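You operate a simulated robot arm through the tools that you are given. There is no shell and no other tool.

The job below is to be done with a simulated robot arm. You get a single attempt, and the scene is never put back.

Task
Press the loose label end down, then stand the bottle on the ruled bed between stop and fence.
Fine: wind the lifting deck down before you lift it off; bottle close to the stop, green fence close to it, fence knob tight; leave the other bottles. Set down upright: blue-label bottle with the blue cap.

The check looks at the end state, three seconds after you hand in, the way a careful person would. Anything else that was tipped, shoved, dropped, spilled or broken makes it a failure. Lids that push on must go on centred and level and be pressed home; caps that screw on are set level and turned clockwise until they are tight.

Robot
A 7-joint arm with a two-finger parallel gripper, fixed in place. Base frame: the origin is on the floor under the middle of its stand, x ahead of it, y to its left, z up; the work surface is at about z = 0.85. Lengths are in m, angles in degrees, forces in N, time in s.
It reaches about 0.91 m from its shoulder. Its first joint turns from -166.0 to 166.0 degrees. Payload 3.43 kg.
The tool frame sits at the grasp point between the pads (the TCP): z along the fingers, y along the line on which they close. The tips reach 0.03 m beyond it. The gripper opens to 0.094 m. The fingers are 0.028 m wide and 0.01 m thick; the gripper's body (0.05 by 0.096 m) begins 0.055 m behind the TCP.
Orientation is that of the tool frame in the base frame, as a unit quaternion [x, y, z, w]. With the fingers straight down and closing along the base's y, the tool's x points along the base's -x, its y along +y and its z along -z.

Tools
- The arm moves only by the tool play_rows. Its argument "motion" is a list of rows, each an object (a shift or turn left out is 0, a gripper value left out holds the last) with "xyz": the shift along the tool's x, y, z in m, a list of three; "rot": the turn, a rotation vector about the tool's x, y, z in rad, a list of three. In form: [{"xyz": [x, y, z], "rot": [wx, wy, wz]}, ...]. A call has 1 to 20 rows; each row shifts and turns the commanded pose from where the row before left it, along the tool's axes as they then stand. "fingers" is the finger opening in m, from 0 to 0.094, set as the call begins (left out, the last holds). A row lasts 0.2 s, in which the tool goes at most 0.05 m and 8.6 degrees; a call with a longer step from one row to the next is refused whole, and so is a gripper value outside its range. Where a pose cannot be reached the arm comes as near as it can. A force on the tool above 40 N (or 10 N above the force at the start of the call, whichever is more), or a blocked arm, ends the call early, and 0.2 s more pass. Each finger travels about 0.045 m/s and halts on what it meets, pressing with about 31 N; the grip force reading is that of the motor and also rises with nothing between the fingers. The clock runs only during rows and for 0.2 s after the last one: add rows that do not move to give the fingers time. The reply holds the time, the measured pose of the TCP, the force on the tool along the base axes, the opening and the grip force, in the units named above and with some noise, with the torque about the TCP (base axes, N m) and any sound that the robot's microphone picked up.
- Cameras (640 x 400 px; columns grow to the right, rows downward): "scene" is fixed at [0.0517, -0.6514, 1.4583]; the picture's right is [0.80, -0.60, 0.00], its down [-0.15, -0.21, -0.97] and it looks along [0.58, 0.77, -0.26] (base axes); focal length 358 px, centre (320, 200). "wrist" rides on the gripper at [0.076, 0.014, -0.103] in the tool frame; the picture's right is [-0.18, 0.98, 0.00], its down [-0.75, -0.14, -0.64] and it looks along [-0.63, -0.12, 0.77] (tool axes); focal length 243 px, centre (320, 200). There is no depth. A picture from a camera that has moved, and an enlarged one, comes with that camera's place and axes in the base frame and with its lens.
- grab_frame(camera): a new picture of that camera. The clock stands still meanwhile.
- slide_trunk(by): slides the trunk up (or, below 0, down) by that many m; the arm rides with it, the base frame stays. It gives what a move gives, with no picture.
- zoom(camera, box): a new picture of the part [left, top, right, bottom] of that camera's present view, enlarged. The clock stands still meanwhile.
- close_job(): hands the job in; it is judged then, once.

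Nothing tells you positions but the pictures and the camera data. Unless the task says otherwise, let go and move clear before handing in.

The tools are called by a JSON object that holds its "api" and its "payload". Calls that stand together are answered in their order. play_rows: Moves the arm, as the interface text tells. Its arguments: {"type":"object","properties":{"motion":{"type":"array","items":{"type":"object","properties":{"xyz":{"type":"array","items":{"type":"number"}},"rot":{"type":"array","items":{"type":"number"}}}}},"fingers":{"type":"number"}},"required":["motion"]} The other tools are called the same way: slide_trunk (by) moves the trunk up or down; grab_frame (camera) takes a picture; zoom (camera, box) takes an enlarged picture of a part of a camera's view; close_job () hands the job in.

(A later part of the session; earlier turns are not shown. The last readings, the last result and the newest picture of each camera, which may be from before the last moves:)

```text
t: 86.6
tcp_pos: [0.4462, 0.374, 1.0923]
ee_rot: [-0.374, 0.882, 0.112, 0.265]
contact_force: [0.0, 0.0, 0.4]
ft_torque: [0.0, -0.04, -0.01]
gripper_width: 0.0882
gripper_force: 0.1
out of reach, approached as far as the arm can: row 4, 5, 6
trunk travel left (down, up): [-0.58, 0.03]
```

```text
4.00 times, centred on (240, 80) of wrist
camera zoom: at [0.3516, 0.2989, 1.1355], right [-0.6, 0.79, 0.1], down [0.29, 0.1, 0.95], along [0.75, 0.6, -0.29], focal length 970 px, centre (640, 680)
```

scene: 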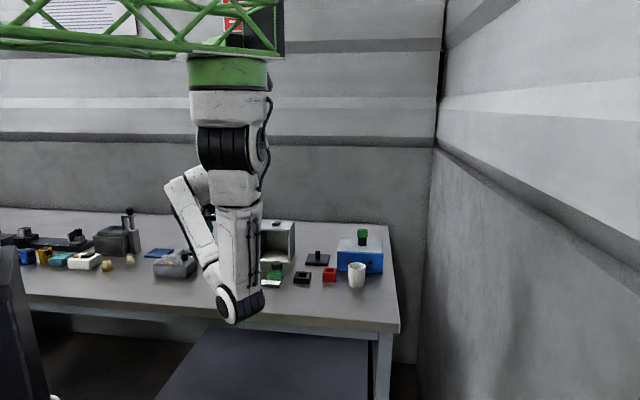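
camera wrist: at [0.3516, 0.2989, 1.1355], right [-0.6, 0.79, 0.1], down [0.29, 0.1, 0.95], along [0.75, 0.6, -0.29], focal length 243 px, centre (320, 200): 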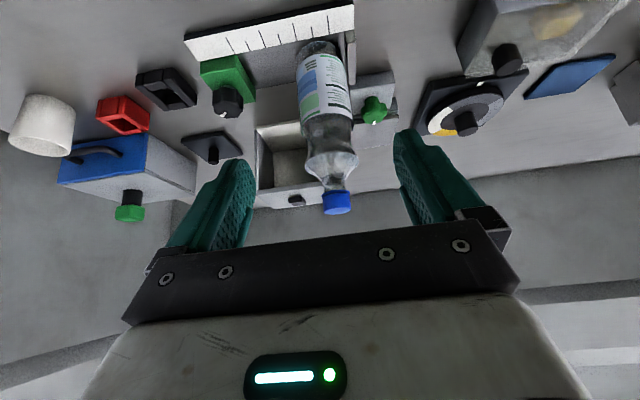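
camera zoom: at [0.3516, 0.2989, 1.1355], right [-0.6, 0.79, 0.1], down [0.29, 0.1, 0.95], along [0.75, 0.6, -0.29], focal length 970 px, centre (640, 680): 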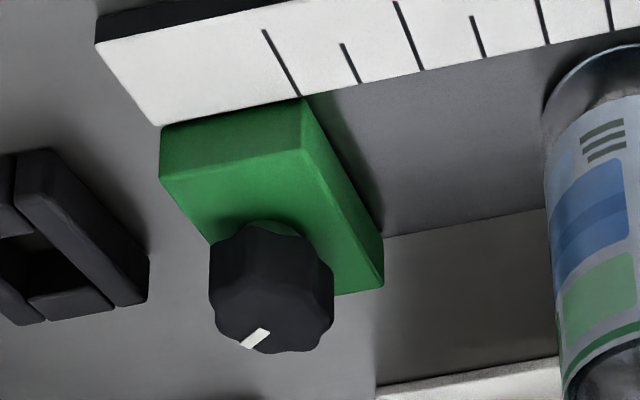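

The bottle is upright a few millimetres from the stop; the fence spans s1 0.151–0.198 with its knob near s1 0.177, s2 0.721, top z≈0.906. I'll go over the fence and turn the gripper to lean to the right (heading 135°) so it stays clear of the bottle.

{"api": "play_rows", "payload": {"fingers": 0.06, "motion": [{"xyz": [-0.0287, -0.0337, 0.0069]}, {"xyz": [-0.0287, -0.0337, 0.0069]}, {"xyz": [-0.0287, -0.0337, 0.0069]}, {"xyz": [-0.0287, -0.0337, 0.0069]}, {"rot": [-0.0784, 0, -0.1193]}, {"rot": [-0.0784, 0, -0.1193]}, {"rot": [-0.0784, 0, -0.1193]}, {"rot": [-0.0784, 0, -0.1193]}, {"rot": [-0.0784, 0, -0.1193]}, {"rot": [-0.0784, 0, -0.1193]}, {"rot": [-0.0784, 0, -0.1193]}, {"rot": [-0.0784, 0, -0.1193]}, {"rot": [-0.0784, 0, -0.1193]}, {"rot": [-0.0784, 0, -0.1193]}, {"rot": [-0.0784, 0, -0.1193]}]}}

{"api": "grab_frame", "payload": {"camera": "wrist"}}

{"api": "grab_frame", "payload": {"camera": "scene"}}

```text
t: 89.8
tcp_pos: [0.6192, 0.3601, 1.1325]
ee_rot: [0.889, -0.358, -0.265, -0.109]
contact_force: [-0.4, 0.6, 0.1]
ft_torque: [-0.02, 0.03, -0.03]
gripper_width: 0.06
gripper_force: 0.1
trunk travel left (down, up): [-0.58, 0.03]
```

```text
taken
camera wrist: at [0.6956, 0.2674, 1.1767], right [-0.79, -0.6, 0.1], down [-0.11, 0.29, 0.95], along [-0.6, 0.74, -0.3], focal length 243 px, centre (320, 200)
```

wrist: 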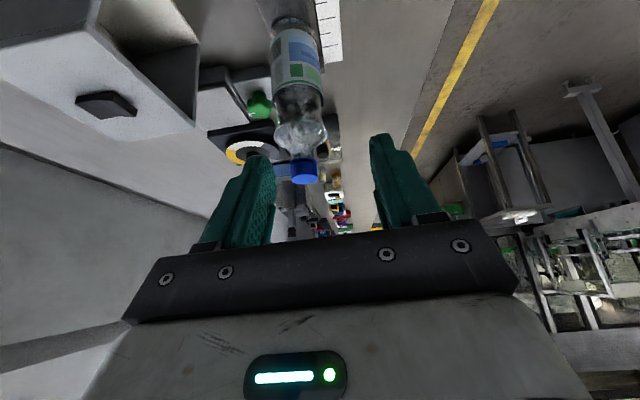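

```text
taken
```

scene: 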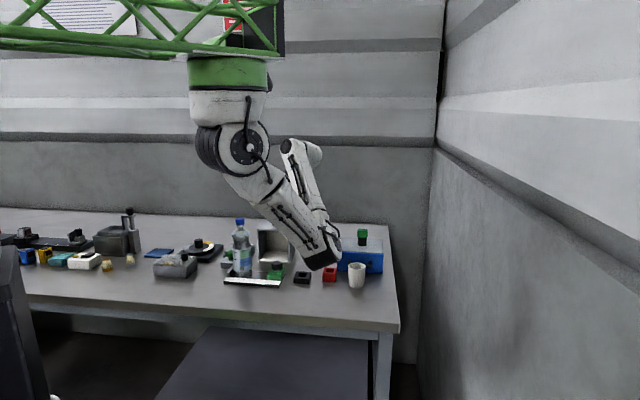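

The reach works, and the scene camera now sees the bottle on the bed. Let me zoom in.

{"api": "zoom", "payload": {"camera": "scene", "box": [210, 210, 310, 295]}}

{"api": "zoom", "payload": {"camera": "scene", "box": [215, 245, 305, 295]}}

```text
4.71 times, centred on (260, 252) of scene
camera zoom: at [0.0517, -0.6514, 1.4583], right [0.8, -0.6, 0.0], down [-0.15, -0.21, -0.97], along [0.58, 0.77, -0.26], focal length 1686 px, centre (602, -47)
```

zoom: 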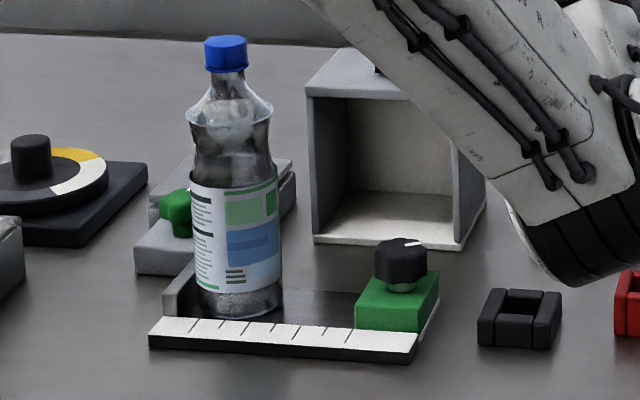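

```text
7.11 times, centred on (260, 270) of scene
camera zoom: at [0.0517, -0.6514, 1.4583], right [0.8, -0.6, 0.0], down [-0.15, -0.21, -0.97], along [0.58, 0.77, -0.26], focal length 2548 px, centre (747, -298)
```

zoom: 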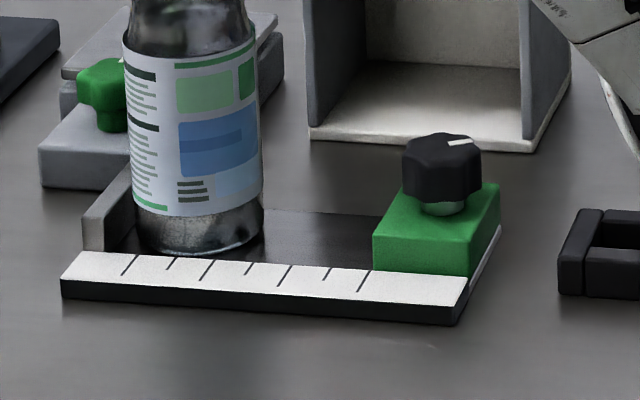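

The bottle stands upright next to the stop; the fence knob is at about (0.636, 0.385, top 0.908). I'll move over the knob with the gripper leaning right.

{"api": "play_rows", "payload": {"motion": [{"xyz": [0.0227, -0.0073, 0.0307]}, {"xyz": [0.0227, -0.0073, 0.0307]}, {"xyz": [0.0227, -0.0073, 0.0307]}, {"xyz": [0.0227, -0.0073, 0.0307]}]}}

{"api": "grab_frame", "payload": {"camera": "wrist"}}

{"api": "zoom", "payload": {"camera": "scene", "box": [220, 200, 360, 300]}}

```text
t: 90.8
tcp_pos: [0.6469, 0.3764, 0.9797]
ee_rot: [0.889, -0.359, -0.264, -0.109]
contact_force: [0.0, 0.1, -0.6]
ft_torque: [-0.01, 0.0, 0.0]
gripper_width: 0.0602
gripper_force: 0.0
trunk travel left (down, up): [-0.58, 0.03]
```

```text
taken
camera wrist: at [0.7225, 0.283, 1.0237], right [-0.8, -0.6, 0.1], down [-0.1, 0.29, 0.95], along [-0.6, 0.75, -0.3], focal length 243 px, centre (320, 200)
```

wrist: 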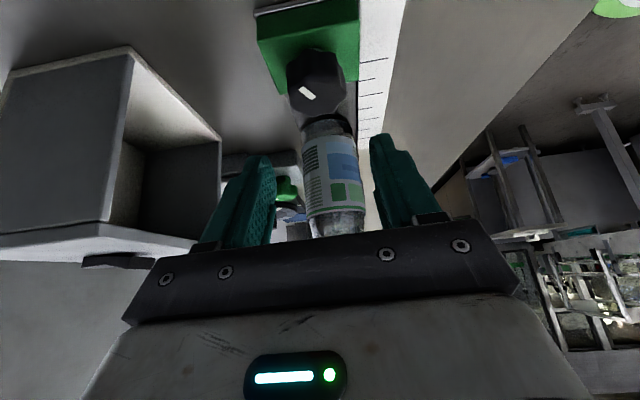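

```text
4.00 times, centred on (290, 250) of scene
camera zoom: at [0.0517, -0.6514, 1.4583], right [0.8, -0.6, 0.0], down [-0.15, -0.21, -0.97], along [0.58, 0.77, -0.26], focal length 1433 px, centre (440, 0)
```

zoom: 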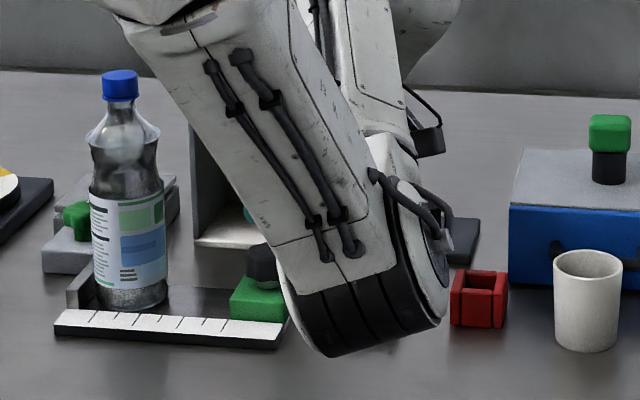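

The knob is lined up between the fingers. I'll lower around it.

{"api": "play_rows", "payload": {"motion": [{"xyz": [0.0114, 0.0006, 0.0175]}, {"xyz": [0.0114, 0.0006, 0.0175]}, {"xyz": [0.0057, 0.0003, 0.0088]}]}}

{"api": "grab_frame", "payload": {"camera": "wrist"}}

```text
t: 91.6
tcp_pos: [0.6452, 0.3748, 0.928]
ee_rot: [0.888, -0.359, -0.264, -0.11]
contact_force: [-0.4, -0.3, -0.1]
ft_torque: [-0.02, 0.0, -0.01]
gripper_width: 0.0601
gripper_force: 0.1
trunk travel left (down, up): [-0.58, 0.03]
```

```text
taken
camera wrist: at [0.7216, 0.2823, 0.9723], right [-0.79, -0.6, 0.1], down [-0.11, 0.29, 0.95], along [-0.6, 0.75, -0.3], focal length 243 px, centre (320, 200)
```

wrist: 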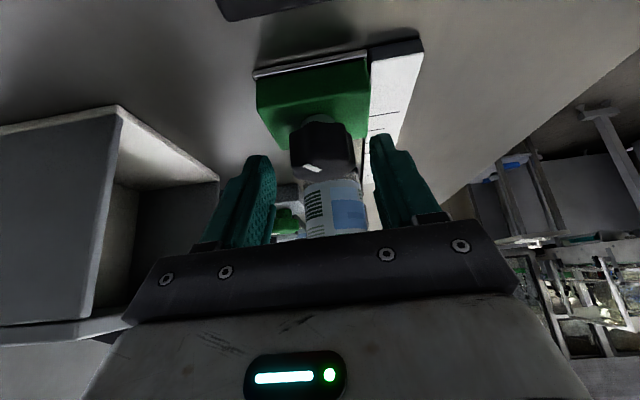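

Centred. I'll go down 1 cm more and grip the knob.

{"api": "play_rows", "payload": {"motion": [{"xyz": [0.0055, 0, 0.0084]}]}}

{"api": "play_rows", "payload": {"fingers": 0.034, "motion": [{"xyz": [0, 0, 0]}, {"xyz": [0, 0, 0]}, {"xyz": [0, 0, 0]}, {"xyz": [0, 0, 0]}]}}

{"api": "zoom", "payload": {"camera": "wrist", "box": [230, 50, 410, 240]}}

```text
t: 92.0
tcp_pos: [0.6451, 0.3738, 0.9181]
ee_rot: [0.888, -0.36, -0.264, -0.11]
contact_force: [-0.6, 0.3, -0.1]
ft_torque: [-0.01, 0.01, -0.02]
gripper_width: 0.06
gripper_force: 0.0
trunk travel left (down, up): [-0.58, 0.03]
```

```text
t: 93.0
tcp_pos: [0.6456, 0.375, 0.9177]
ee_rot: [0.889, -0.358, -0.265, -0.108]
contact_force: [-5.7, -7.2, -0.6]
ft_torque: [-0.13, 0.11, 0.11]
gripper_width: 0.0394
gripper_force: 5.0
trunk travel left (down, up): [-0.58, 0.03]
```

```text
2.11 times, centred on (320, 145) of wrist
camera zoom: at [0.7212, 0.282, 0.9617], right [-0.79, -0.6, 0.1], down [-0.1, 0.29, 0.95], along [-0.6, 0.74, -0.3], focal length 511 px, centre (320, 316)
```

zoom: 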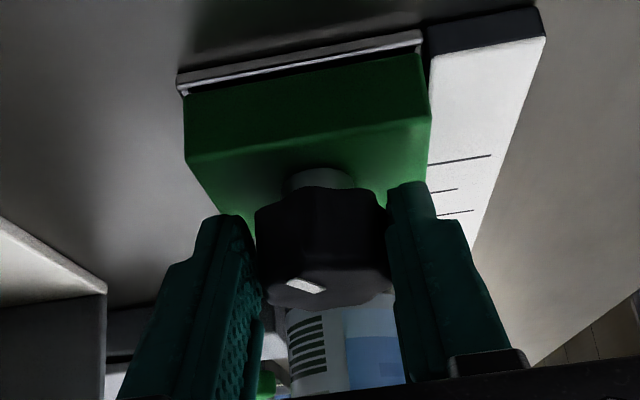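

Only one side is really loaded (9 N sideways), so I'll shift the gripper 1.5 mm toward the front and let the fingers settle.

{"api": "play_rows", "payload": {"motion": [{"xyz": [0, 0.0015, 0]}, {"xyz": [0, 0, 0]}, {"xyz": [0, 0, 0]}]}}

```text
t: 93.8
tcp_pos: [0.6452, 0.3733, 0.918]
ee_rot: [0.888, -0.359, -0.264, -0.109]
contact_force: [-3.5, -3.6, -4.2]
ft_torque: [-0.07, 0.23, 0.05]
gripper_width: 0.0371
gripper_force: 45.0
trunk travel left (down, up): [-0.58, 0.03]
```

The knob is firmly gripped now. I'll drag the fence left along the bed about 6 cm and check.

{"api": "play_rows", "payload": {"motion": [{"xyz": [-0.0042, 0, 0.0027]}, {"xyz": [-0.0084, -0.0001, 0.0055]}, {"xyz": [-0.0126, -0.0002, 0.0082]}]}}

{"api": "zoom", "payload": {"camera": "scene", "box": [220, 200, 360, 300]}}

{"api": "grab_frame", "payload": {"camera": "wrist"}}

```text
t: 94.6
tcp_pos: [0.6243, 0.3947, 0.9179]
ee_rot: [0.889, -0.359, -0.263, -0.109]
contact_force: [4.7, -9.8, -7.0]
ft_torque: [-1.27, -0.77, 0.05]
gripper_width: 0.037
gripper_force: 44.9
trunk travel left (down, up): [-0.58, 0.03]
```

```text
4.00 times, centred on (290, 250) of scene
camera zoom: at [0.0517, -0.6514, 1.4583], right [0.8, -0.6, 0.0], down [-0.15, -0.21, -0.97], along [0.58, 0.77, -0.26], focal length 1433 px, centre (440, 0)
```

zoom: 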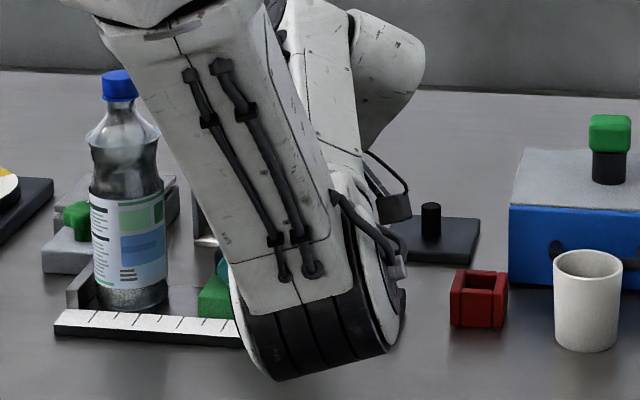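

```text
taken
camera wrist: at [0.7001, 0.3016, 0.9623], right [-0.8, -0.6, 0.1], down [-0.11, 0.29, 0.95], along [-0.6, 0.75, -0.3], focal length 243 px, centre (320, 200)
```

wrist: 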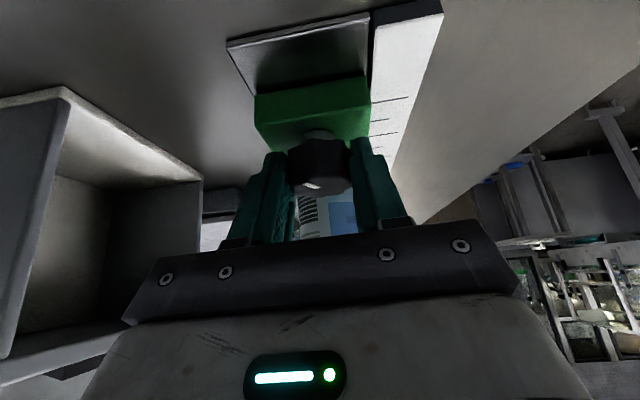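

The fence slides with it (about 10 N drag). I'll continue another 3 cm.

{"api": "play_rows", "payload": {"motion": [{"xyz": [-0.0084, -0.0001, 0.0055]}, {"xyz": [-0.0084, -0.0001, 0.0055]}, {"xyz": [-0.0084, -0.0001, 0.0055]}]}}

{"api": "zoom", "payload": {"camera": "scene", "box": [220, 200, 360, 300]}}

{"api": "grab_frame", "payload": {"camera": "wrist"}}

```text
t: 95.4
tcp_pos: [0.6023, 0.4179, 0.9182]
ee_rot: [0.889, -0.359, -0.264, -0.109]
contact_force: [6.5, -7.9, -6.9]
ft_torque: [-1.22, -0.95, -0.03]
gripper_width: 0.0372
gripper_force: 45.0
trunk travel left (down, up): [-0.58, 0.03]
```

```text
4.00 times, centred on (290, 250) of scene
camera zoom: at [0.0517, -0.6514, 1.4583], right [0.8, -0.6, 0.0], down [-0.15, -0.21, -0.97], along [0.58, 0.77, -0.26], focal length 1433 px, centre (440, 0)
```

zoom: 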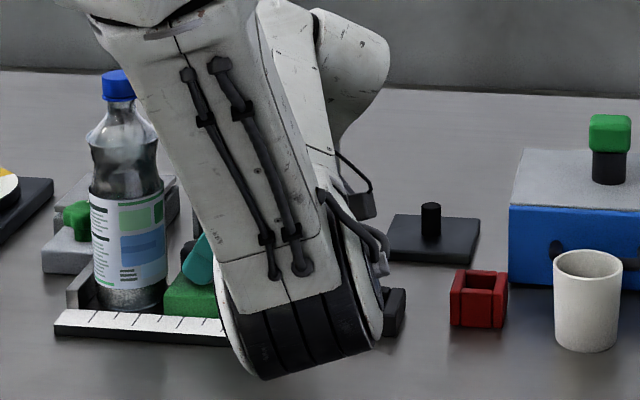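

```text
taken
camera wrist: at [0.678, 0.3238, 0.9619], right [-0.79, -0.6, 0.1], down [-0.1, 0.29, 0.95], along [-0.6, 0.75, -0.29], focal length 243 px, centre (320, 200)
```

wrist: 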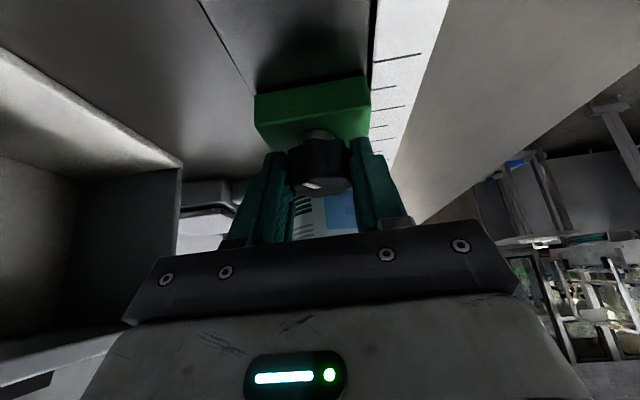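

The fence face is now about 1 cm from the bottle. I'll creep on in small steps and watch force and picture.

{"api": "play_rows", "payload": {"motion": [{"xyz": [-0.0034, 0, 0.0022]}, {"xyz": [-0.0034, 0, 0.0022]}]}}

{"api": "zoom", "payload": {"camera": "scene", "box": [225, 240, 285, 295]}}

```text
t: 96.0
tcp_pos: [0.5963, 0.4223, 0.9184]
ee_rot: [0.888, -0.36, -0.264, -0.11]
contact_force: [10.0, -3.0, -7.0]
ft_torque: [-0.59, 0.1, -0.04]
gripper_width: 0.037
gripper_force: 44.8
trunk travel left (down, up): [-0.58, 0.03]
```

```text
7.27 times, centred on (255, 268) of scene
camera zoom: at [0.0517, -0.6514, 1.4583], right [0.8, -0.6, 0.0], down [-0.15, -0.21, -0.97], along [0.58, 0.77, -0.26], focal length 2606 px, centre (793, -291)
```

zoom: 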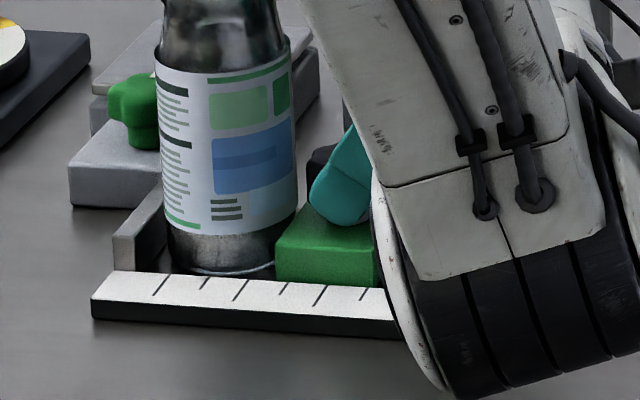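

Almost touching the bottle. I'll continue in 2 mm steps to nudge the bottle gently up to the stop.

{"api": "play_rows", "payload": {"motion": [{"xyz": [-0.0017, 0, 0.0011]}]}}

{"api": "play_rows", "payload": {"motion": [{"xyz": [-0.0017, 0, 0.0011]}]}}

{"api": "zoom", "payload": {"camera": "scene", "box": [225, 190, 285, 290]}}

```text
t: 96.4
tcp_pos: [0.5942, 0.4237, 0.918]
ee_rot: [0.888, -0.359, -0.264, -0.11]
contact_force: [10.5, 0.2, -5.6]
ft_torque: [-0.39, 0.01, -0.12]
gripper_width: 0.0373
gripper_force: 44.7
trunk travel left (down, up): [-0.58, 0.03]
```

```text
t: 96.8
tcp_pos: [0.594, 0.4246, 0.9179]
ee_rot: [0.888, -0.359, -0.264, -0.111]
contact_force: [13.5, 3.8, -5.5]
ft_torque: [-0.13, 0.02, -0.18]
gripper_width: 0.0371
gripper_force: 45.4
trunk travel left (down, up): [-0.58, 0.03]
```

```text
4.00 times, centred on (255, 240) of scene
camera zoom: at [0.0517, -0.6514, 1.4583], right [0.8, -0.6, 0.0], down [-0.15, -0.21, -0.97], along [0.58, 0.77, -0.26], focal length 1433 px, centre (580, 40)
```

zoom: 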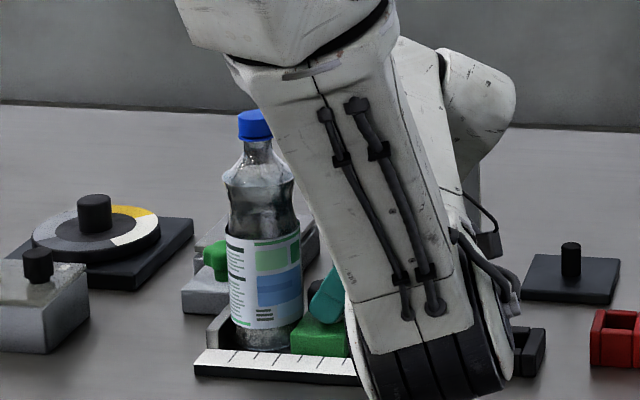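

The sideways force is rising (about 12 N toward the back), which I want to understand before pushing further. I'll look at the wrist view.

{"api": "grab_frame", "payload": {"camera": "wrist"}}

{"api": "zoom", "payload": {"camera": "wrist", "box": [200, 0, 420, 240]}}

{"api": "zoom", "payload": {"camera": "scene", "box": [230, 240, 280, 290]}}

```text
taken
camera wrist: at [0.6693, 0.3322, 0.962], right [-0.8, -0.6, 0.1], down [-0.11, 0.29, 0.95], along [-0.6, 0.75, -0.3], focal length 243 px, centre (320, 200)
```

wrist: 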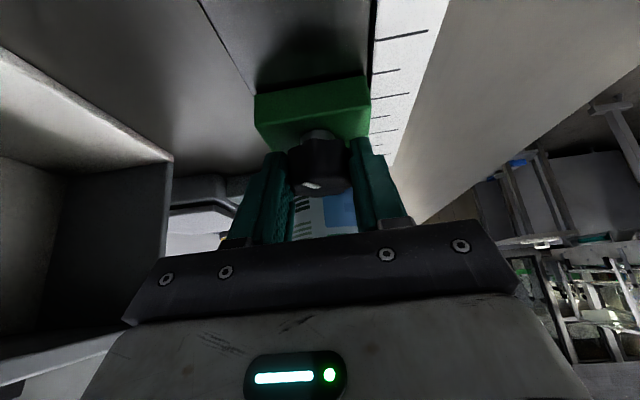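

```text
1.67 times, centred on (310, 120) of wrist
camera zoom: at [0.6693, 0.3322, 0.962], right [-0.8, -0.6, 0.1], down [-0.11, 0.29, 0.95], along [-0.6, 0.75, -0.3], focal length 404 px, centre (337, 333)
```

zoom: 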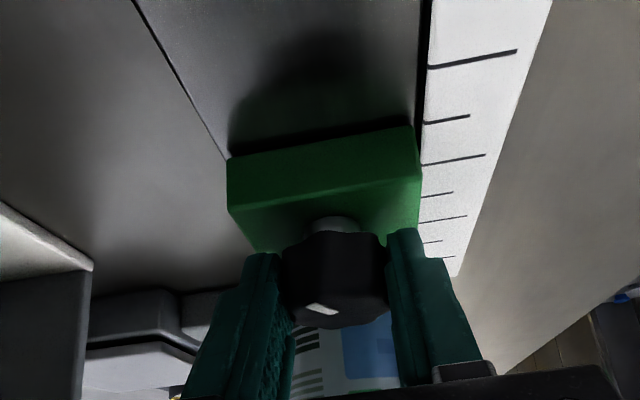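

```text
8.00 times, centred on (255, 265) of scene
camera zoom: at [0.0517, -0.6514, 1.4583], right [0.8, -0.6, 0.0], down [-0.15, -0.21, -0.97], along [0.58, 0.77, -0.26], focal length 2866 px, centre (840, -320)
```

zoom: 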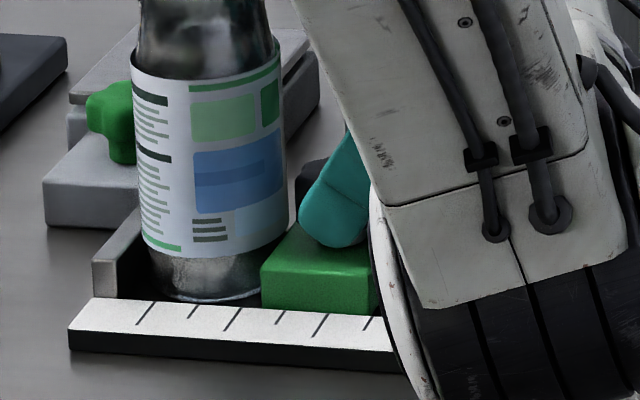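

The bottle has moved about 3 mm left and now rests against the stop with the fence against it. I'll relieve the push by 1 mm and centre the gripper sideways before tightening.

{"api": "play_rows", "payload": {"motion": [{"xyz": [0.0008, -0.001, -0.0005]}, {"xyz": [0, 0, 0]}]}}

```text
t: 97.4
tcp_pos: [0.5928, 0.4253, 0.918]
ee_rot: [0.889, -0.358, -0.264, -0.109]
contact_force: [4.4, 4.7, -1.9]
ft_torque: [-0.33, -0.49, -0.09]
gripper_width: 0.037
gripper_force: 45.6
trunk travel left (down, up): [-0.58, 0.03]
```

Forces are low now. I'll turn the knob clockwise by about 30° around its own axis, watching torque.

{"api": "play_rows", "payload": {"motion": [{"xyz": [0, 0.0012, 0], "rot": [0.0711, 0, 0.1088]}, {"xyz": [0, 0.0019, 0], "rot": [0.0711, 0, 0.1088]}]}}

{"api": "zoom", "payload": {"camera": "wrist", "box": [200, 0, 420, 240]}}

{"api": "zoom", "payload": {"camera": "scene", "box": [225, 190, 285, 290]}}

```text
t: 98.0
tcp_pos: [0.5914, 0.4235, 0.9178]
ee_rot: [0.835, -0.47, -0.25, -0.142]
contact_force: [-1.5, 3.2, -2.2]
ft_torque: [-0.29, -0.34, 0.04]
gripper_width: 0.0373
gripper_force: 44.8
trunk travel left (down, up): [-0.58, 0.03]
```

```text
1.67 times, centred on (310, 120) of wrist
camera zoom: at [0.6404, 0.3137, 0.9619], right [-0.92, -0.38, 0.1], down [-0.02, 0.31, 0.95], along [-0.39, 0.87, -0.29], focal length 404 px, centre (337, 333)
```

zoom: 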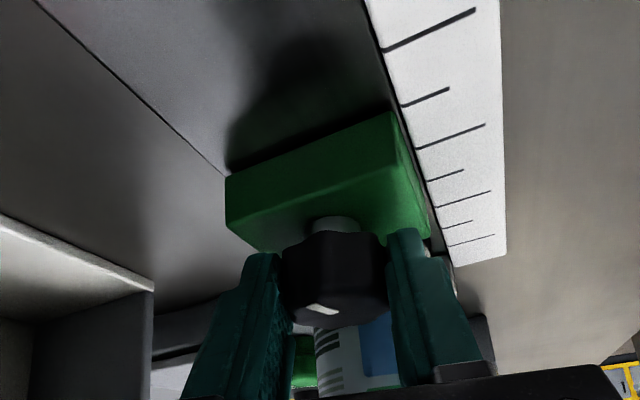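

```text
4.00 times, centred on (255, 240) of scene
camera zoom: at [0.0517, -0.6514, 1.4583], right [0.8, -0.6, 0.0], down [-0.15, -0.21, -0.97], along [0.58, 0.77, -0.26], focal length 1433 px, centre (580, 40)
```

zoom: 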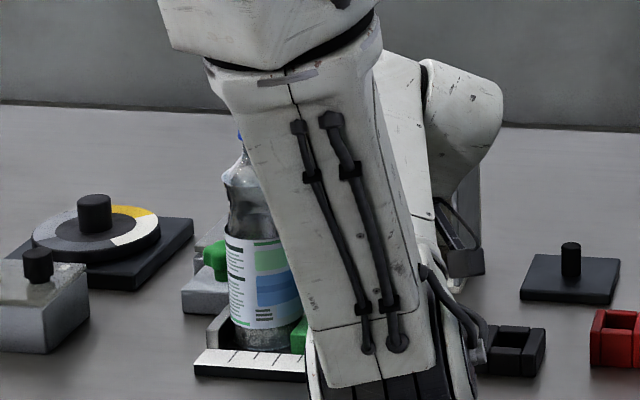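

{"api": "play_rows", "payload": {"motion": [{"xyz": [0, 0.0019, 0], "rot": [0.0711, 0, 0.1088]}, {"xyz": [0, 0.0019, 0], "rot": [0.0711, 0, 0.1088]}]}}

{"api": "grab_frame", "payload": {"camera": "wrist"}}

{"api": "zoom", "payload": {"camera": "scene", "box": [225, 190, 285, 290]}}

```text
t: 98.6
tcp_pos: [0.5882, 0.4208, 0.9178]
ee_rot: [0.766, -0.576, -0.227, -0.173]
contact_force: [-2.6, 0.4, -2.8]
ft_torque: [0.18, 0.01, 0.05]
gripper_width: 0.0373
gripper_force: 45.2
trunk travel left (down, up): [-0.58, 0.03]
```

```text
taken
camera wrist: at [0.6077, 0.3025, 0.9618], right [-0.99, -0.12, 0.1], down [0.06, 0.3, 0.95], along [-0.15, 0.94, -0.29], focal length 243 px, centre (320, 200)
```

wrist: 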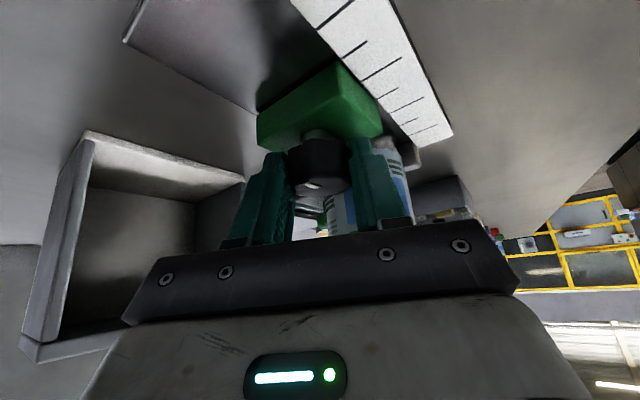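

```text
4.00 times, centred on (255, 240) of scene
camera zoom: at [0.0517, -0.6514, 1.4583], right [0.8, -0.6, 0.0], down [-0.15, -0.21, -0.97], along [0.58, 0.77, -0.26], focal length 1433 px, centre (580, 40)
```

zoom: 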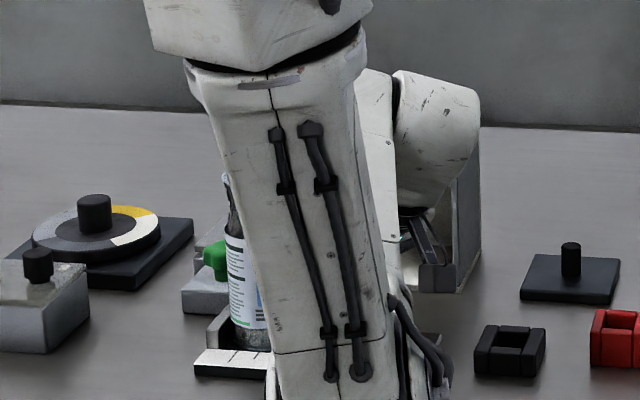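

The knob turned 30° freely and needs more. I'll open slightly, lift, swing back 60° counter-clockwise and re-grip for a longer clockwise stroke.

{"api": "play_rows", "payload": {"fingers": 0.052, "motion": [{"xyz": [0, 0, 0]}, {"xyz": [0, 0, 0]}, {"xyz": [-0.0164, 0, -0.0251]}, {"xyz": [0, -0.0019, 0], "rot": [-0.0714, 0, -0.1092]}, {"xyz": [0, -0.0019, 0], "rot": [-0.0714, 0, -0.1092]}, {"xyz": [0, -0.0019, 0], "rot": [-0.0714, 0, -0.1092]}, {"xyz": [0, -0.0019, 0], "rot": [-0.0714, 0, -0.1092]}, {"xyz": [0, -0.0019, 0], "rot": [-0.0714, 0, -0.1092]}, {"xyz": [0, -0.0019, 0], "rot": [-0.0714, 0, -0.1092]}, {"xyz": [0, -0.0019, 0], "rot": [-0.0714, 0, -0.1092]}, {"xyz": [0, -0.0019, 0], "rot": [-0.0714, 0, -0.1092]}]}}

{"api": "grab_frame", "payload": {"camera": "wrist"}}

{"api": "zoom", "payload": {"camera": "scene", "box": [225, 190, 285, 290]}}

```text
t: 101.0
tcp_pos: [0.599, 0.4307, 0.9484]
ee_rot: [0.952, -0.117, -0.282, -0.037]
contact_force: [-0.6, -0.1, 0.3]
ft_torque: [-0.01, 0.0, 0.0]
gripper_width: 0.0521
gripper_force: 0.2
trunk travel left (down, up): [-0.58, 0.03]
```

```text
taken
camera wrist: at [0.7119, 0.3887, 0.9922], right [-0.39, -0.92, 0.1], down [-0.24, 0.2, 0.95], along [-0.89, 0.34, -0.3], focal length 243 px, centre (320, 200)
```

wrist: 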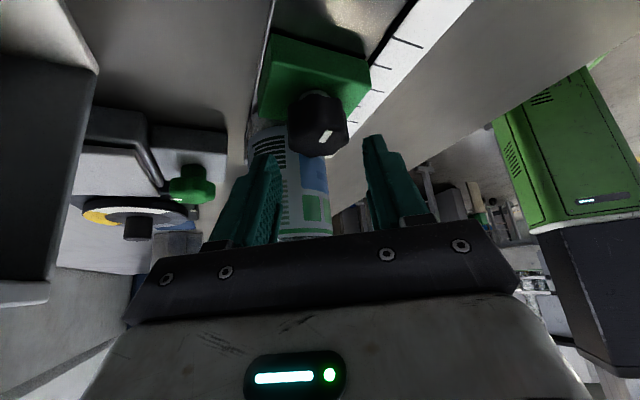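

```text
4.00 times, centred on (255, 240) of scene
camera zoom: at [0.0517, -0.6514, 1.4583], right [0.8, -0.6, 0.0], down [-0.15, -0.21, -0.97], along [0.58, 0.77, -0.26], focal length 1433 px, centre (580, 40)
```

zoom: 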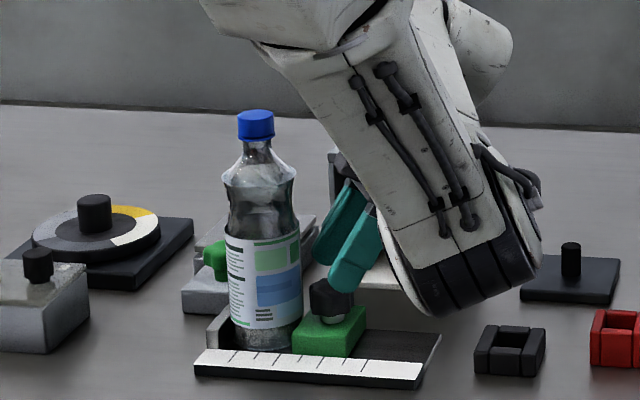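

Clear view: the bottle stands between stop and fence, and the fingers are clear of it by ~6 mm. I'll lower, grip the knob, and turn clockwise again.

{"api": "play_rows", "payload": {"motion": [{"xyz": [0.0082, 0, 0.01255]}, {"xyz": [0.0082, 0, 0.01255]}]}}

{"api": "play_rows", "payload": {"fingers": 0.03, "motion": [{"xyz": [0, 0, 0]}, {"xyz": [0, 0, 0]}, {"xyz": [0, 0, 0]}]}}

{"api": "zoom", "payload": {"camera": "wrist", "box": [200, 20, 420, 240]}}

```text
t: 101.6
tcp_pos: [0.5991, 0.4305, 0.9183]
ee_rot: [0.951, -0.117, -0.283, -0.036]
contact_force: [-0.7, 0.2, -0.2]
ft_torque: [0.02, 0.01, -0.01]
gripper_width: 0.052
gripper_force: 0.0
trunk travel left (down, up): [-0.58, 0.03]
```

```text
t: 102.4
tcp_pos: [0.598, 0.4299, 0.9179]
ee_rot: [0.951, -0.116, -0.283, -0.036]
contact_force: [-3.1, -3.1, -1.7]
ft_torque: [-0.6, 0.05, 0.06]
gripper_width: 0.0369
gripper_force: 45.4
trunk travel left (down, up): [-0.58, 0.03]
```

```text
1.82 times, centred on (310, 130) of wrist
camera zoom: at [0.7115, 0.3884, 0.9621], right [-0.39, -0.92, 0.1], down [-0.24, 0.2, 0.95], along [-0.89, 0.34, -0.3], focal length 441 px, centre (338, 327)
```

zoom: 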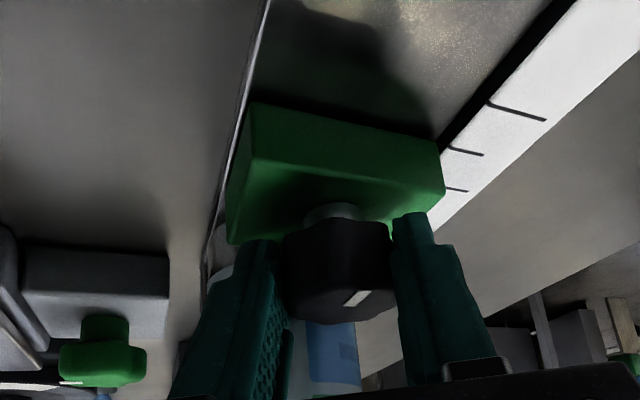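

{"api": "play_rows", "payload": {"motion": [{"xyz": [0, 0.0019, 0], "rot": [0.0711, 0, 0.1088]}, {"xyz": [0, 0.0019, 0], "rot": [0.0711, 0, 0.1088]}, {"xyz": [0, 0.0019, 0], "rot": [0.0711, 0, 0.1088]}, {"xyz": [0, 0.0019, 0], "rot": [0.0711, 0, 0.1088]}]}}

{"api": "play_rows", "payload": {"motion": [{"xyz": [0, 0.0019, 0], "rot": [0.0711, 0, 0.1088]}, {"xyz": [0, 0.0019, 0], "rot": [0.0711, 0, 0.1088]}]}}

{"api": "play_rows", "payload": {"motion": [{"xyz": [0, 0.0019, 0], "rot": [0.0711, 0, 0.1088]}, {"xyz": [0, 0.0019, 0], "rot": [0.0711, 0, 0.1088]}]}}

{"api": "grab_frame", "payload": {"camera": "wrist"}}

```text
t: 103.4
tcp_pos: [0.5952, 0.4236, 0.9176]
ee_rot: [0.889, -0.357, -0.265, -0.108]
contact_force: [-9.2, -8.6, 0.2]
ft_torque: [-0.46, 0.01, 0.23]
gripper_width: 0.0371
gripper_force: 44.8
trunk travel left (down, up): [-0.58, 0.03]
```

```text
t: 104.0
tcp_pos: [0.5931, 0.4218, 0.9182]
ee_rot: [0.835, -0.47, -0.249, -0.142]
contact_force: [-12.3, -10.1, 1.3]
ft_torque: [-0.49, 0.44, 0.25]
gripper_width: 0.0369
gripper_force: 45.2
trunk travel left (down, up): [-0.58, 0.03]
```

```text
t: 104.6
tcp_pos: [0.5893, 0.4191, 0.9177]
ee_rot: [0.768, -0.573, -0.229, -0.173]
contact_force: [-14.3, -12.9, -0.4]
ft_torque: [-0.24, 0.65, 0.29]
gripper_width: 0.0372
gripper_force: 45.0
trunk travel left (down, up): [-0.58, 0.03]
```

```text
taken
camera wrist: at [0.6095, 0.3007, 0.9617], right [-0.99, -0.13, 0.1], down [0.06, 0.31, 0.95], along [-0.15, 0.94, -0.29], focal length 243 px, centre (320, 200)
```

wrist: 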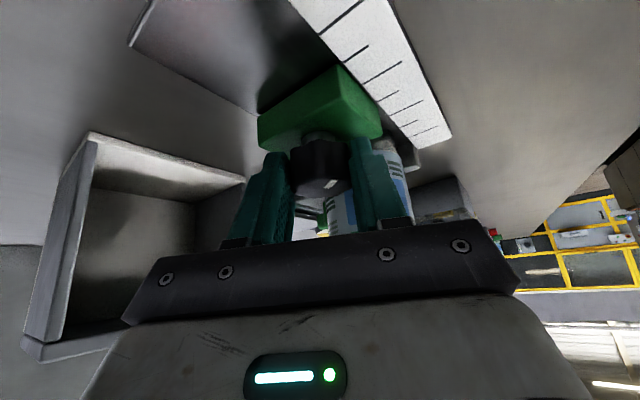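

Another 60° clockwise with resistance slowly building (0.3 N·m). I'll regrip once more, correcting the sideways offset by about 2 mm, and continue until it's properly tight.

{"api": "play_rows", "payload": {"fingers": 0.052, "motion": [{"xyz": [0, 0, 0]}, {"xyz": [0, 0, 0]}, {"xyz": [-0.0164, 0, -0.0251]}, {"xyz": [0, -0.0019, 0], "rot": [-0.0714, 0, -0.1092]}, {"xyz": [0, -0.0019, 0], "rot": [-0.0714, 0, -0.1092]}, {"xyz": [0, -0.0019, 0], "rot": [-0.0714, 0, -0.1092]}, {"xyz": [0, -0.0019, 0], "rot": [-0.0714, 0, -0.1092]}, {"xyz": [0, -0.0019, 0], "rot": [-0.0714, 0, -0.1092]}, {"xyz": [0, -0.0019, 0], "rot": [-0.0714, 0, -0.1092]}, {"xyz": [0, -0.0019, 0], "rot": [-0.0714, 0, -0.1092]}, {"xyz": [0, -0.0019, 0], "rot": [-0.0714, 0, -0.1092]}]}}

{"api": "grab_frame", "payload": {"camera": "wrist"}}

{"api": "zoom", "payload": {"camera": "scene", "box": [225, 190, 285, 290]}}

```text
t: 107.0
tcp_pos: [0.6001, 0.4296, 0.9478]
ee_rot: [0.952, -0.113, -0.283, -0.035]
contact_force: [-0.1, 0.5, -0.4]
ft_torque: [0.02, 0.03, 0.02]
gripper_width: 0.0521
gripper_force: 0.0
trunk travel left (down, up): [-0.58, 0.03]
```

```text
taken
camera wrist: at [0.7139, 0.3877, 0.9926], right [-0.38, -0.92, 0.1], down [-0.24, 0.2, 0.95], along [-0.89, 0.34, -0.3], focal length 243 px, centre (320, 200)
```

wrist: 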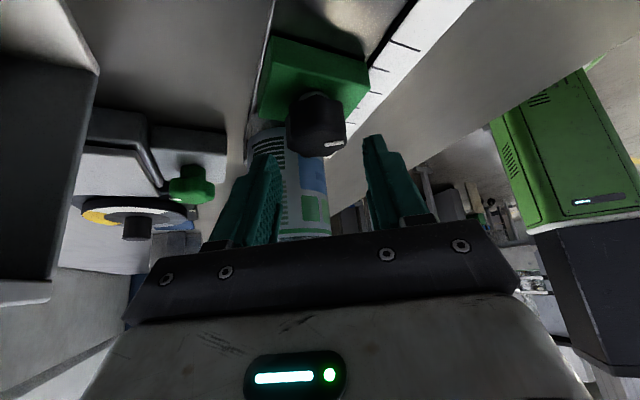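

```text
4.00 times, centred on (255, 240) of scene
camera zoom: at [0.0517, -0.6514, 1.4583], right [0.8, -0.6, 0.0], down [-0.15, -0.21, -0.97], along [0.58, 0.77, -0.26], focal length 1433 px, centre (580, 40)
```

zoom: 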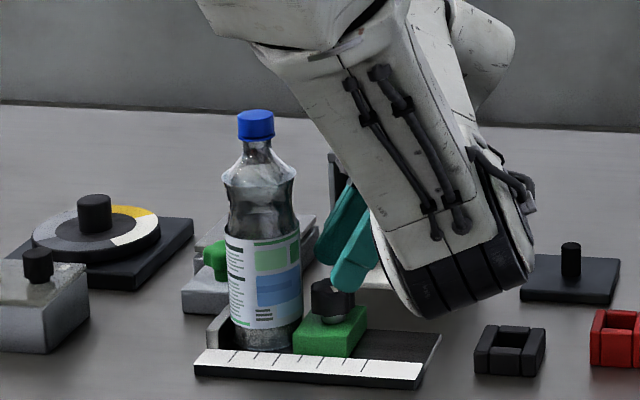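

{"api": "play_rows", "payload": {"motion": [{"xyz": [0.0077, 0.0012, 0.0129]}, {"xyz": [0.0077, 0.0012, 0.0129]}]}}

{"api": "play_rows", "payload": {"fingers": 0.03, "motion": [{"xyz": [0, 0, 0]}, {"xyz": [0, 0, 0]}, {"xyz": [0, 0, 0]}]}}

{"api": "play_rows", "payload": {"motion": [{"xyz": [0, 0.0019, 0], "rot": [0.0711, 0, 0.1088]}, {"xyz": [0, 0.0019, 0], "rot": [0.0711, 0, 0.1088]}, {"xyz": [0, 0.0019, 0], "rot": [0.0711, 0, 0.1088]}]}}

{"api": "zoom", "payload": {"camera": "wrist", "box": [200, 20, 420, 240]}}

```text
t: 107.6
tcp_pos: [0.5987, 0.4278, 0.9172]
ee_rot: [0.952, -0.114, -0.281, -0.036]
contact_force: [0.6, 0.1, 0.8]
ft_torque: [0.0, -0.02, -0.02]
gripper_width: 0.0519
gripper_force: 0.1
trunk travel left (down, up): [-0.58, 0.03]
```

```text
t: 108.4
tcp_pos: [0.5984, 0.4289, 0.9175]
ee_rot: [0.952, -0.114, -0.282, -0.036]
contact_force: [8.7, 13.5, -3.2]
ft_torque: [0.06, -0.12, -0.26]
gripper_width: 0.0386
gripper_force: 8.0
trunk travel left (down, up): [-0.58, 0.03]
```

```text
t: 109.2
tcp_pos: [0.5983, 0.4223, 0.9194]
ee_rot: [0.911, -0.298, -0.269, -0.092]
contact_force: [9.4, 12.8, 3.0]
ft_torque: [0.31, 0.05, -0.13]
gripper_width: 0.0388
gripper_force: 7.7
trunk travel left (down, up): [-0.58, 0.03]
```

```text
1.82 times, centred on (310, 130) of wrist
camera zoom: at [0.6863, 0.34, 0.962], right [-0.71, -0.7, 0.1], down [-0.15, 0.28, 0.95], along [-0.69, 0.66, -0.3], focal length 441 px, centre (338, 327)
```

zoom: 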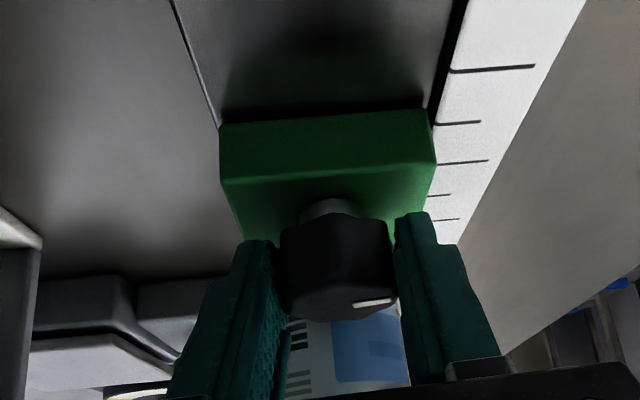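

My correction was a bit too large and only one finger bears. I'll shift back about 1.2 mm and let the grip settle.

{"api": "play_rows", "payload": {"motion": [{"xyz": [0, -0.0014, 0]}, {"xyz": [0, 0, 0]}, {"xyz": [0, 0, 0]}]}}

{"api": "zoom", "payload": {"camera": "wrist", "box": [200, 20, 420, 240]}}

```text
t: 110.0
tcp_pos: [0.598, 0.4235, 0.9178]
ee_rot: [0.911, -0.297, -0.27, -0.09]
contact_force: [9.1, 5.8, 6.2]
ft_torque: [-0.41, -0.12, -0.15]
gripper_width: 0.0365
gripper_force: 45.3
trunk travel left (down, up): [-0.58, 0.03]
```

```text
1.82 times, centred on (310, 130) of wrist
camera zoom: at [0.6866, 0.3412, 0.962], right [-0.7, -0.7, 0.1], down [-0.15, 0.28, 0.95], along [-0.69, 0.66, -0.3], focal length 441 px, centre (338, 327)
```

zoom: 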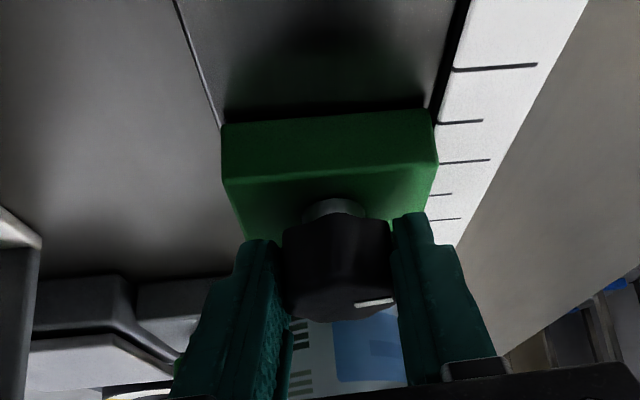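

{"api": "play_rows", "payload": {"motion": [{"xyz": [0, 0.0012, 0], "rot": [0.0711, 0, 0.1088]}, {"xyz": [0, 0.0017, 0], "rot": [0.0711, 0, 0.1088]}]}}

{"api": "play_rows", "payload": {"motion": [{"xyz": [0, 0.0018, 0], "rot": [0.0711, 0, 0.1088]}, {"xyz": [0, 0.0018, 0], "rot": [0.0711, 0, 0.1088]}]}}

{"api": "zoom", "payload": {"camera": "wrist", "box": [200, 20, 420, 240]}}

```text
t: 110.6
tcp_pos: [0.5956, 0.4213, 0.9176]
ee_rot: [0.865, -0.411, -0.258, -0.125]
contact_force: [3.9, 4.3, 5.7]
ft_torque: [-0.12, -0.31, 0.75]
gripper_width: 0.037
gripper_force: 45.1
trunk travel left (down, up): [-0.58, 0.03]
```

```text
t: 111.2
tcp_pos: [0.5915, 0.4191, 0.918]
ee_rot: [0.804, -0.521, -0.24, -0.157]
contact_force: [6.9, 7.6, 0.2]
ft_torque: [0.21, -0.06, 0.11]
gripper_width: 0.0371
gripper_force: 45.0
trunk travel left (down, up): [-0.58, 0.03]
```

```text
1.82 times, centred on (310, 130) of wrist
camera zoom: at [0.6287, 0.3047, 0.9612], right [-0.96, -0.26, 0.1], down [0.01, 0.31, 0.95], along [-0.28, 0.91, -0.29], focal length 441 px, centre (338, 327)
```

zoom: 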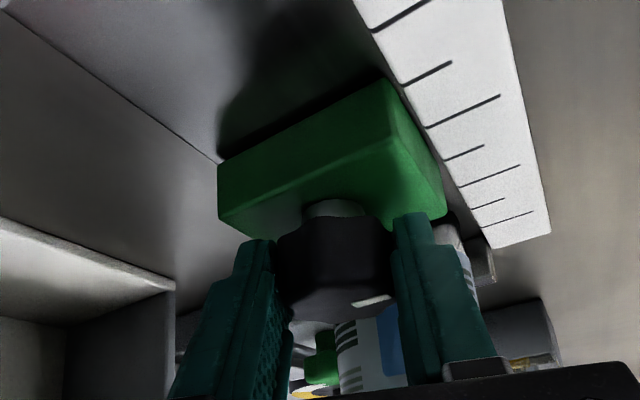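

Torque peaked at 0.75 N·m, so the knob may be at its tight end. I'll turn a bit more and compare the marker to see if the knob still moves.

{"api": "play_rows", "payload": {"motion": [{"xyz": [0, 0.0012, 0], "rot": [0.0711, 0, 0.1088]}]}}

{"api": "zoom", "payload": {"camera": "wrist", "box": [270, 100, 370, 220]}}

```text
t: 111.6
tcp_pos: [0.5903, 0.4182, 0.9167]
ee_rot: [0.769, -0.572, -0.229, -0.172]
contact_force: [4.1, 4.2, 0.3]
ft_torque: [-0.05, 0.08, 0.92]
gripper_width: 0.0366
gripper_force: 45.0
trunk travel left (down, up): [-0.58, 0.03]
```

```text
3.33 times, centred on (320, 160) of wrist
camera zoom: at [0.6121, 0.3002, 0.9612], right [-0.99, -0.14, 0.1], down [0.05, 0.31, 0.95], along [-0.16, 0.94, -0.29], focal length 809 px, centre (320, 333)
```

zoom: 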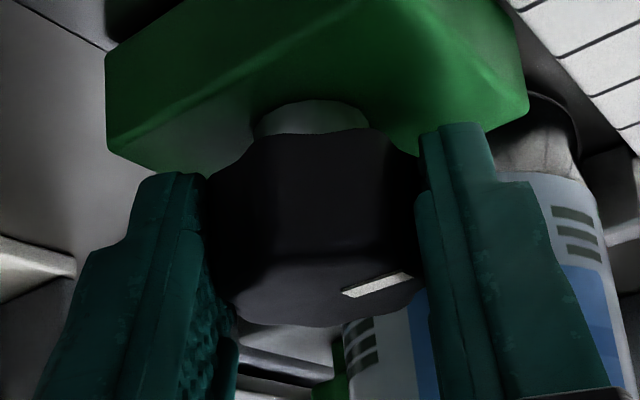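

Torque is 0.92 N·m. One more small turn to confirm it's at the tight stop.

{"api": "play_rows", "payload": {"motion": [{"xyz": [0, 0.0012, 0], "rot": [0.0547, 0, 0.0837]}]}}

{"api": "zoom", "payload": {"camera": "wrist", "box": [270, 100, 370, 220]}}

```text
t: 112.0
tcp_pos: [0.5903, 0.4178, 0.916]
ee_rot: [0.74, -0.609, -0.22, -0.182]
contact_force: [2.3, 1.1, -2.1]
ft_torque: [0.12, -0.02, 0.77]
gripper_width: 0.0373
gripper_force: 45.1
trunk travel left (down, up): [-0.58, 0.03]
```

```text
3.33 times, centred on (320, 160) of wrist
camera zoom: at [0.5988, 0.2984, 0.9612], right [-0.99, -0.04, 0.1], down [0.08, 0.3, 0.95], along [-0.06, 0.95, -0.29], focal length 809 px, centre (320, 333)
```

zoom: 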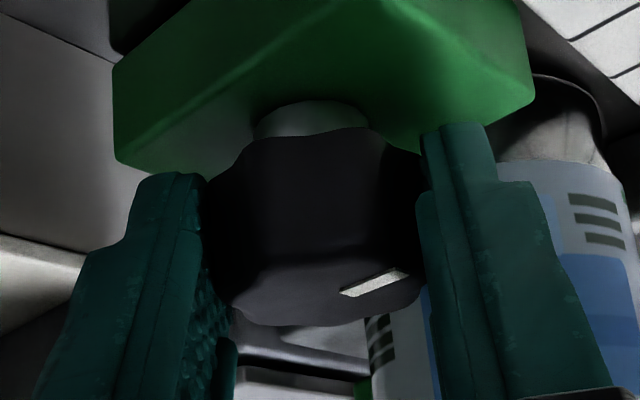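

The knob no longer turns (0.8–0.9 N·m resisted, fingers slip on it), so it's tight. I'll release, lift clear, and retreat along the tool axis.

{"api": "play_rows", "payload": {"fingers": 0.052, "motion": [{"xyz": [0, 0, 0]}, {"xyz": [0, 0, 0]}, {"xyz": [0, 0, 0]}, {"xyz": [-0.0164, 0, -0.0251]}, {"xyz": [-0.0082, 0, -0.0126]}, {"xyz": [0, 0, -0.045]}, {"xyz": [0, 0, -0.045]}, {"xyz": [0, 0, -0.045]}]}}

{"api": "grab_frame", "payload": {"camera": "scene"}}

{"api": "grab_frame", "payload": {"camera": "wrist"}}

```text
t: 113.8
tcp_pos: [0.6029, 0.345, 1.074]
ee_rot: [0.739, -0.609, -0.221, -0.183]
contact_force: [-0.6, -0.4, 0.8]
ft_torque: [-0.03, 0.0, 0.0]
gripper_width: 0.0517
gripper_force: 0.0
trunk travel left (down, up): [-0.58, 0.03]
```

```text
taken
```

scene: 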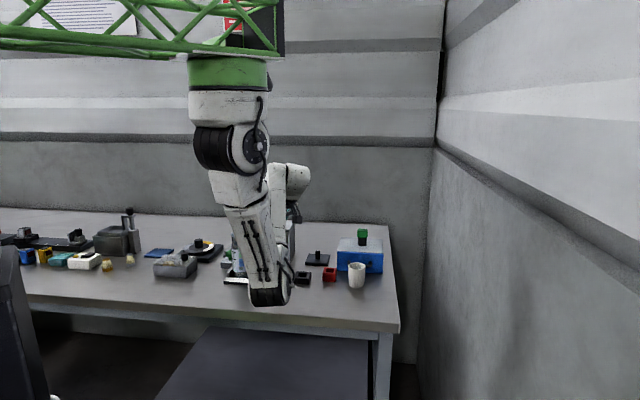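

```text
taken
camera wrist: at [0.6124, 0.2255, 1.1189], right [-0.99, -0.04, 0.1], down [0.08, 0.3, 0.95], along [-0.06, 0.95, -0.29], focal length 243 px, centre (320, 200)
```

wrist: 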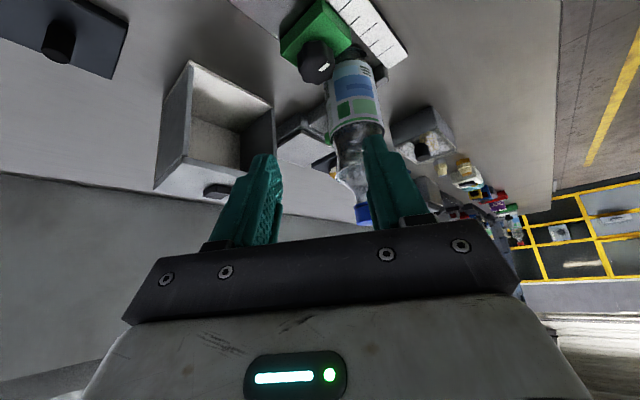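

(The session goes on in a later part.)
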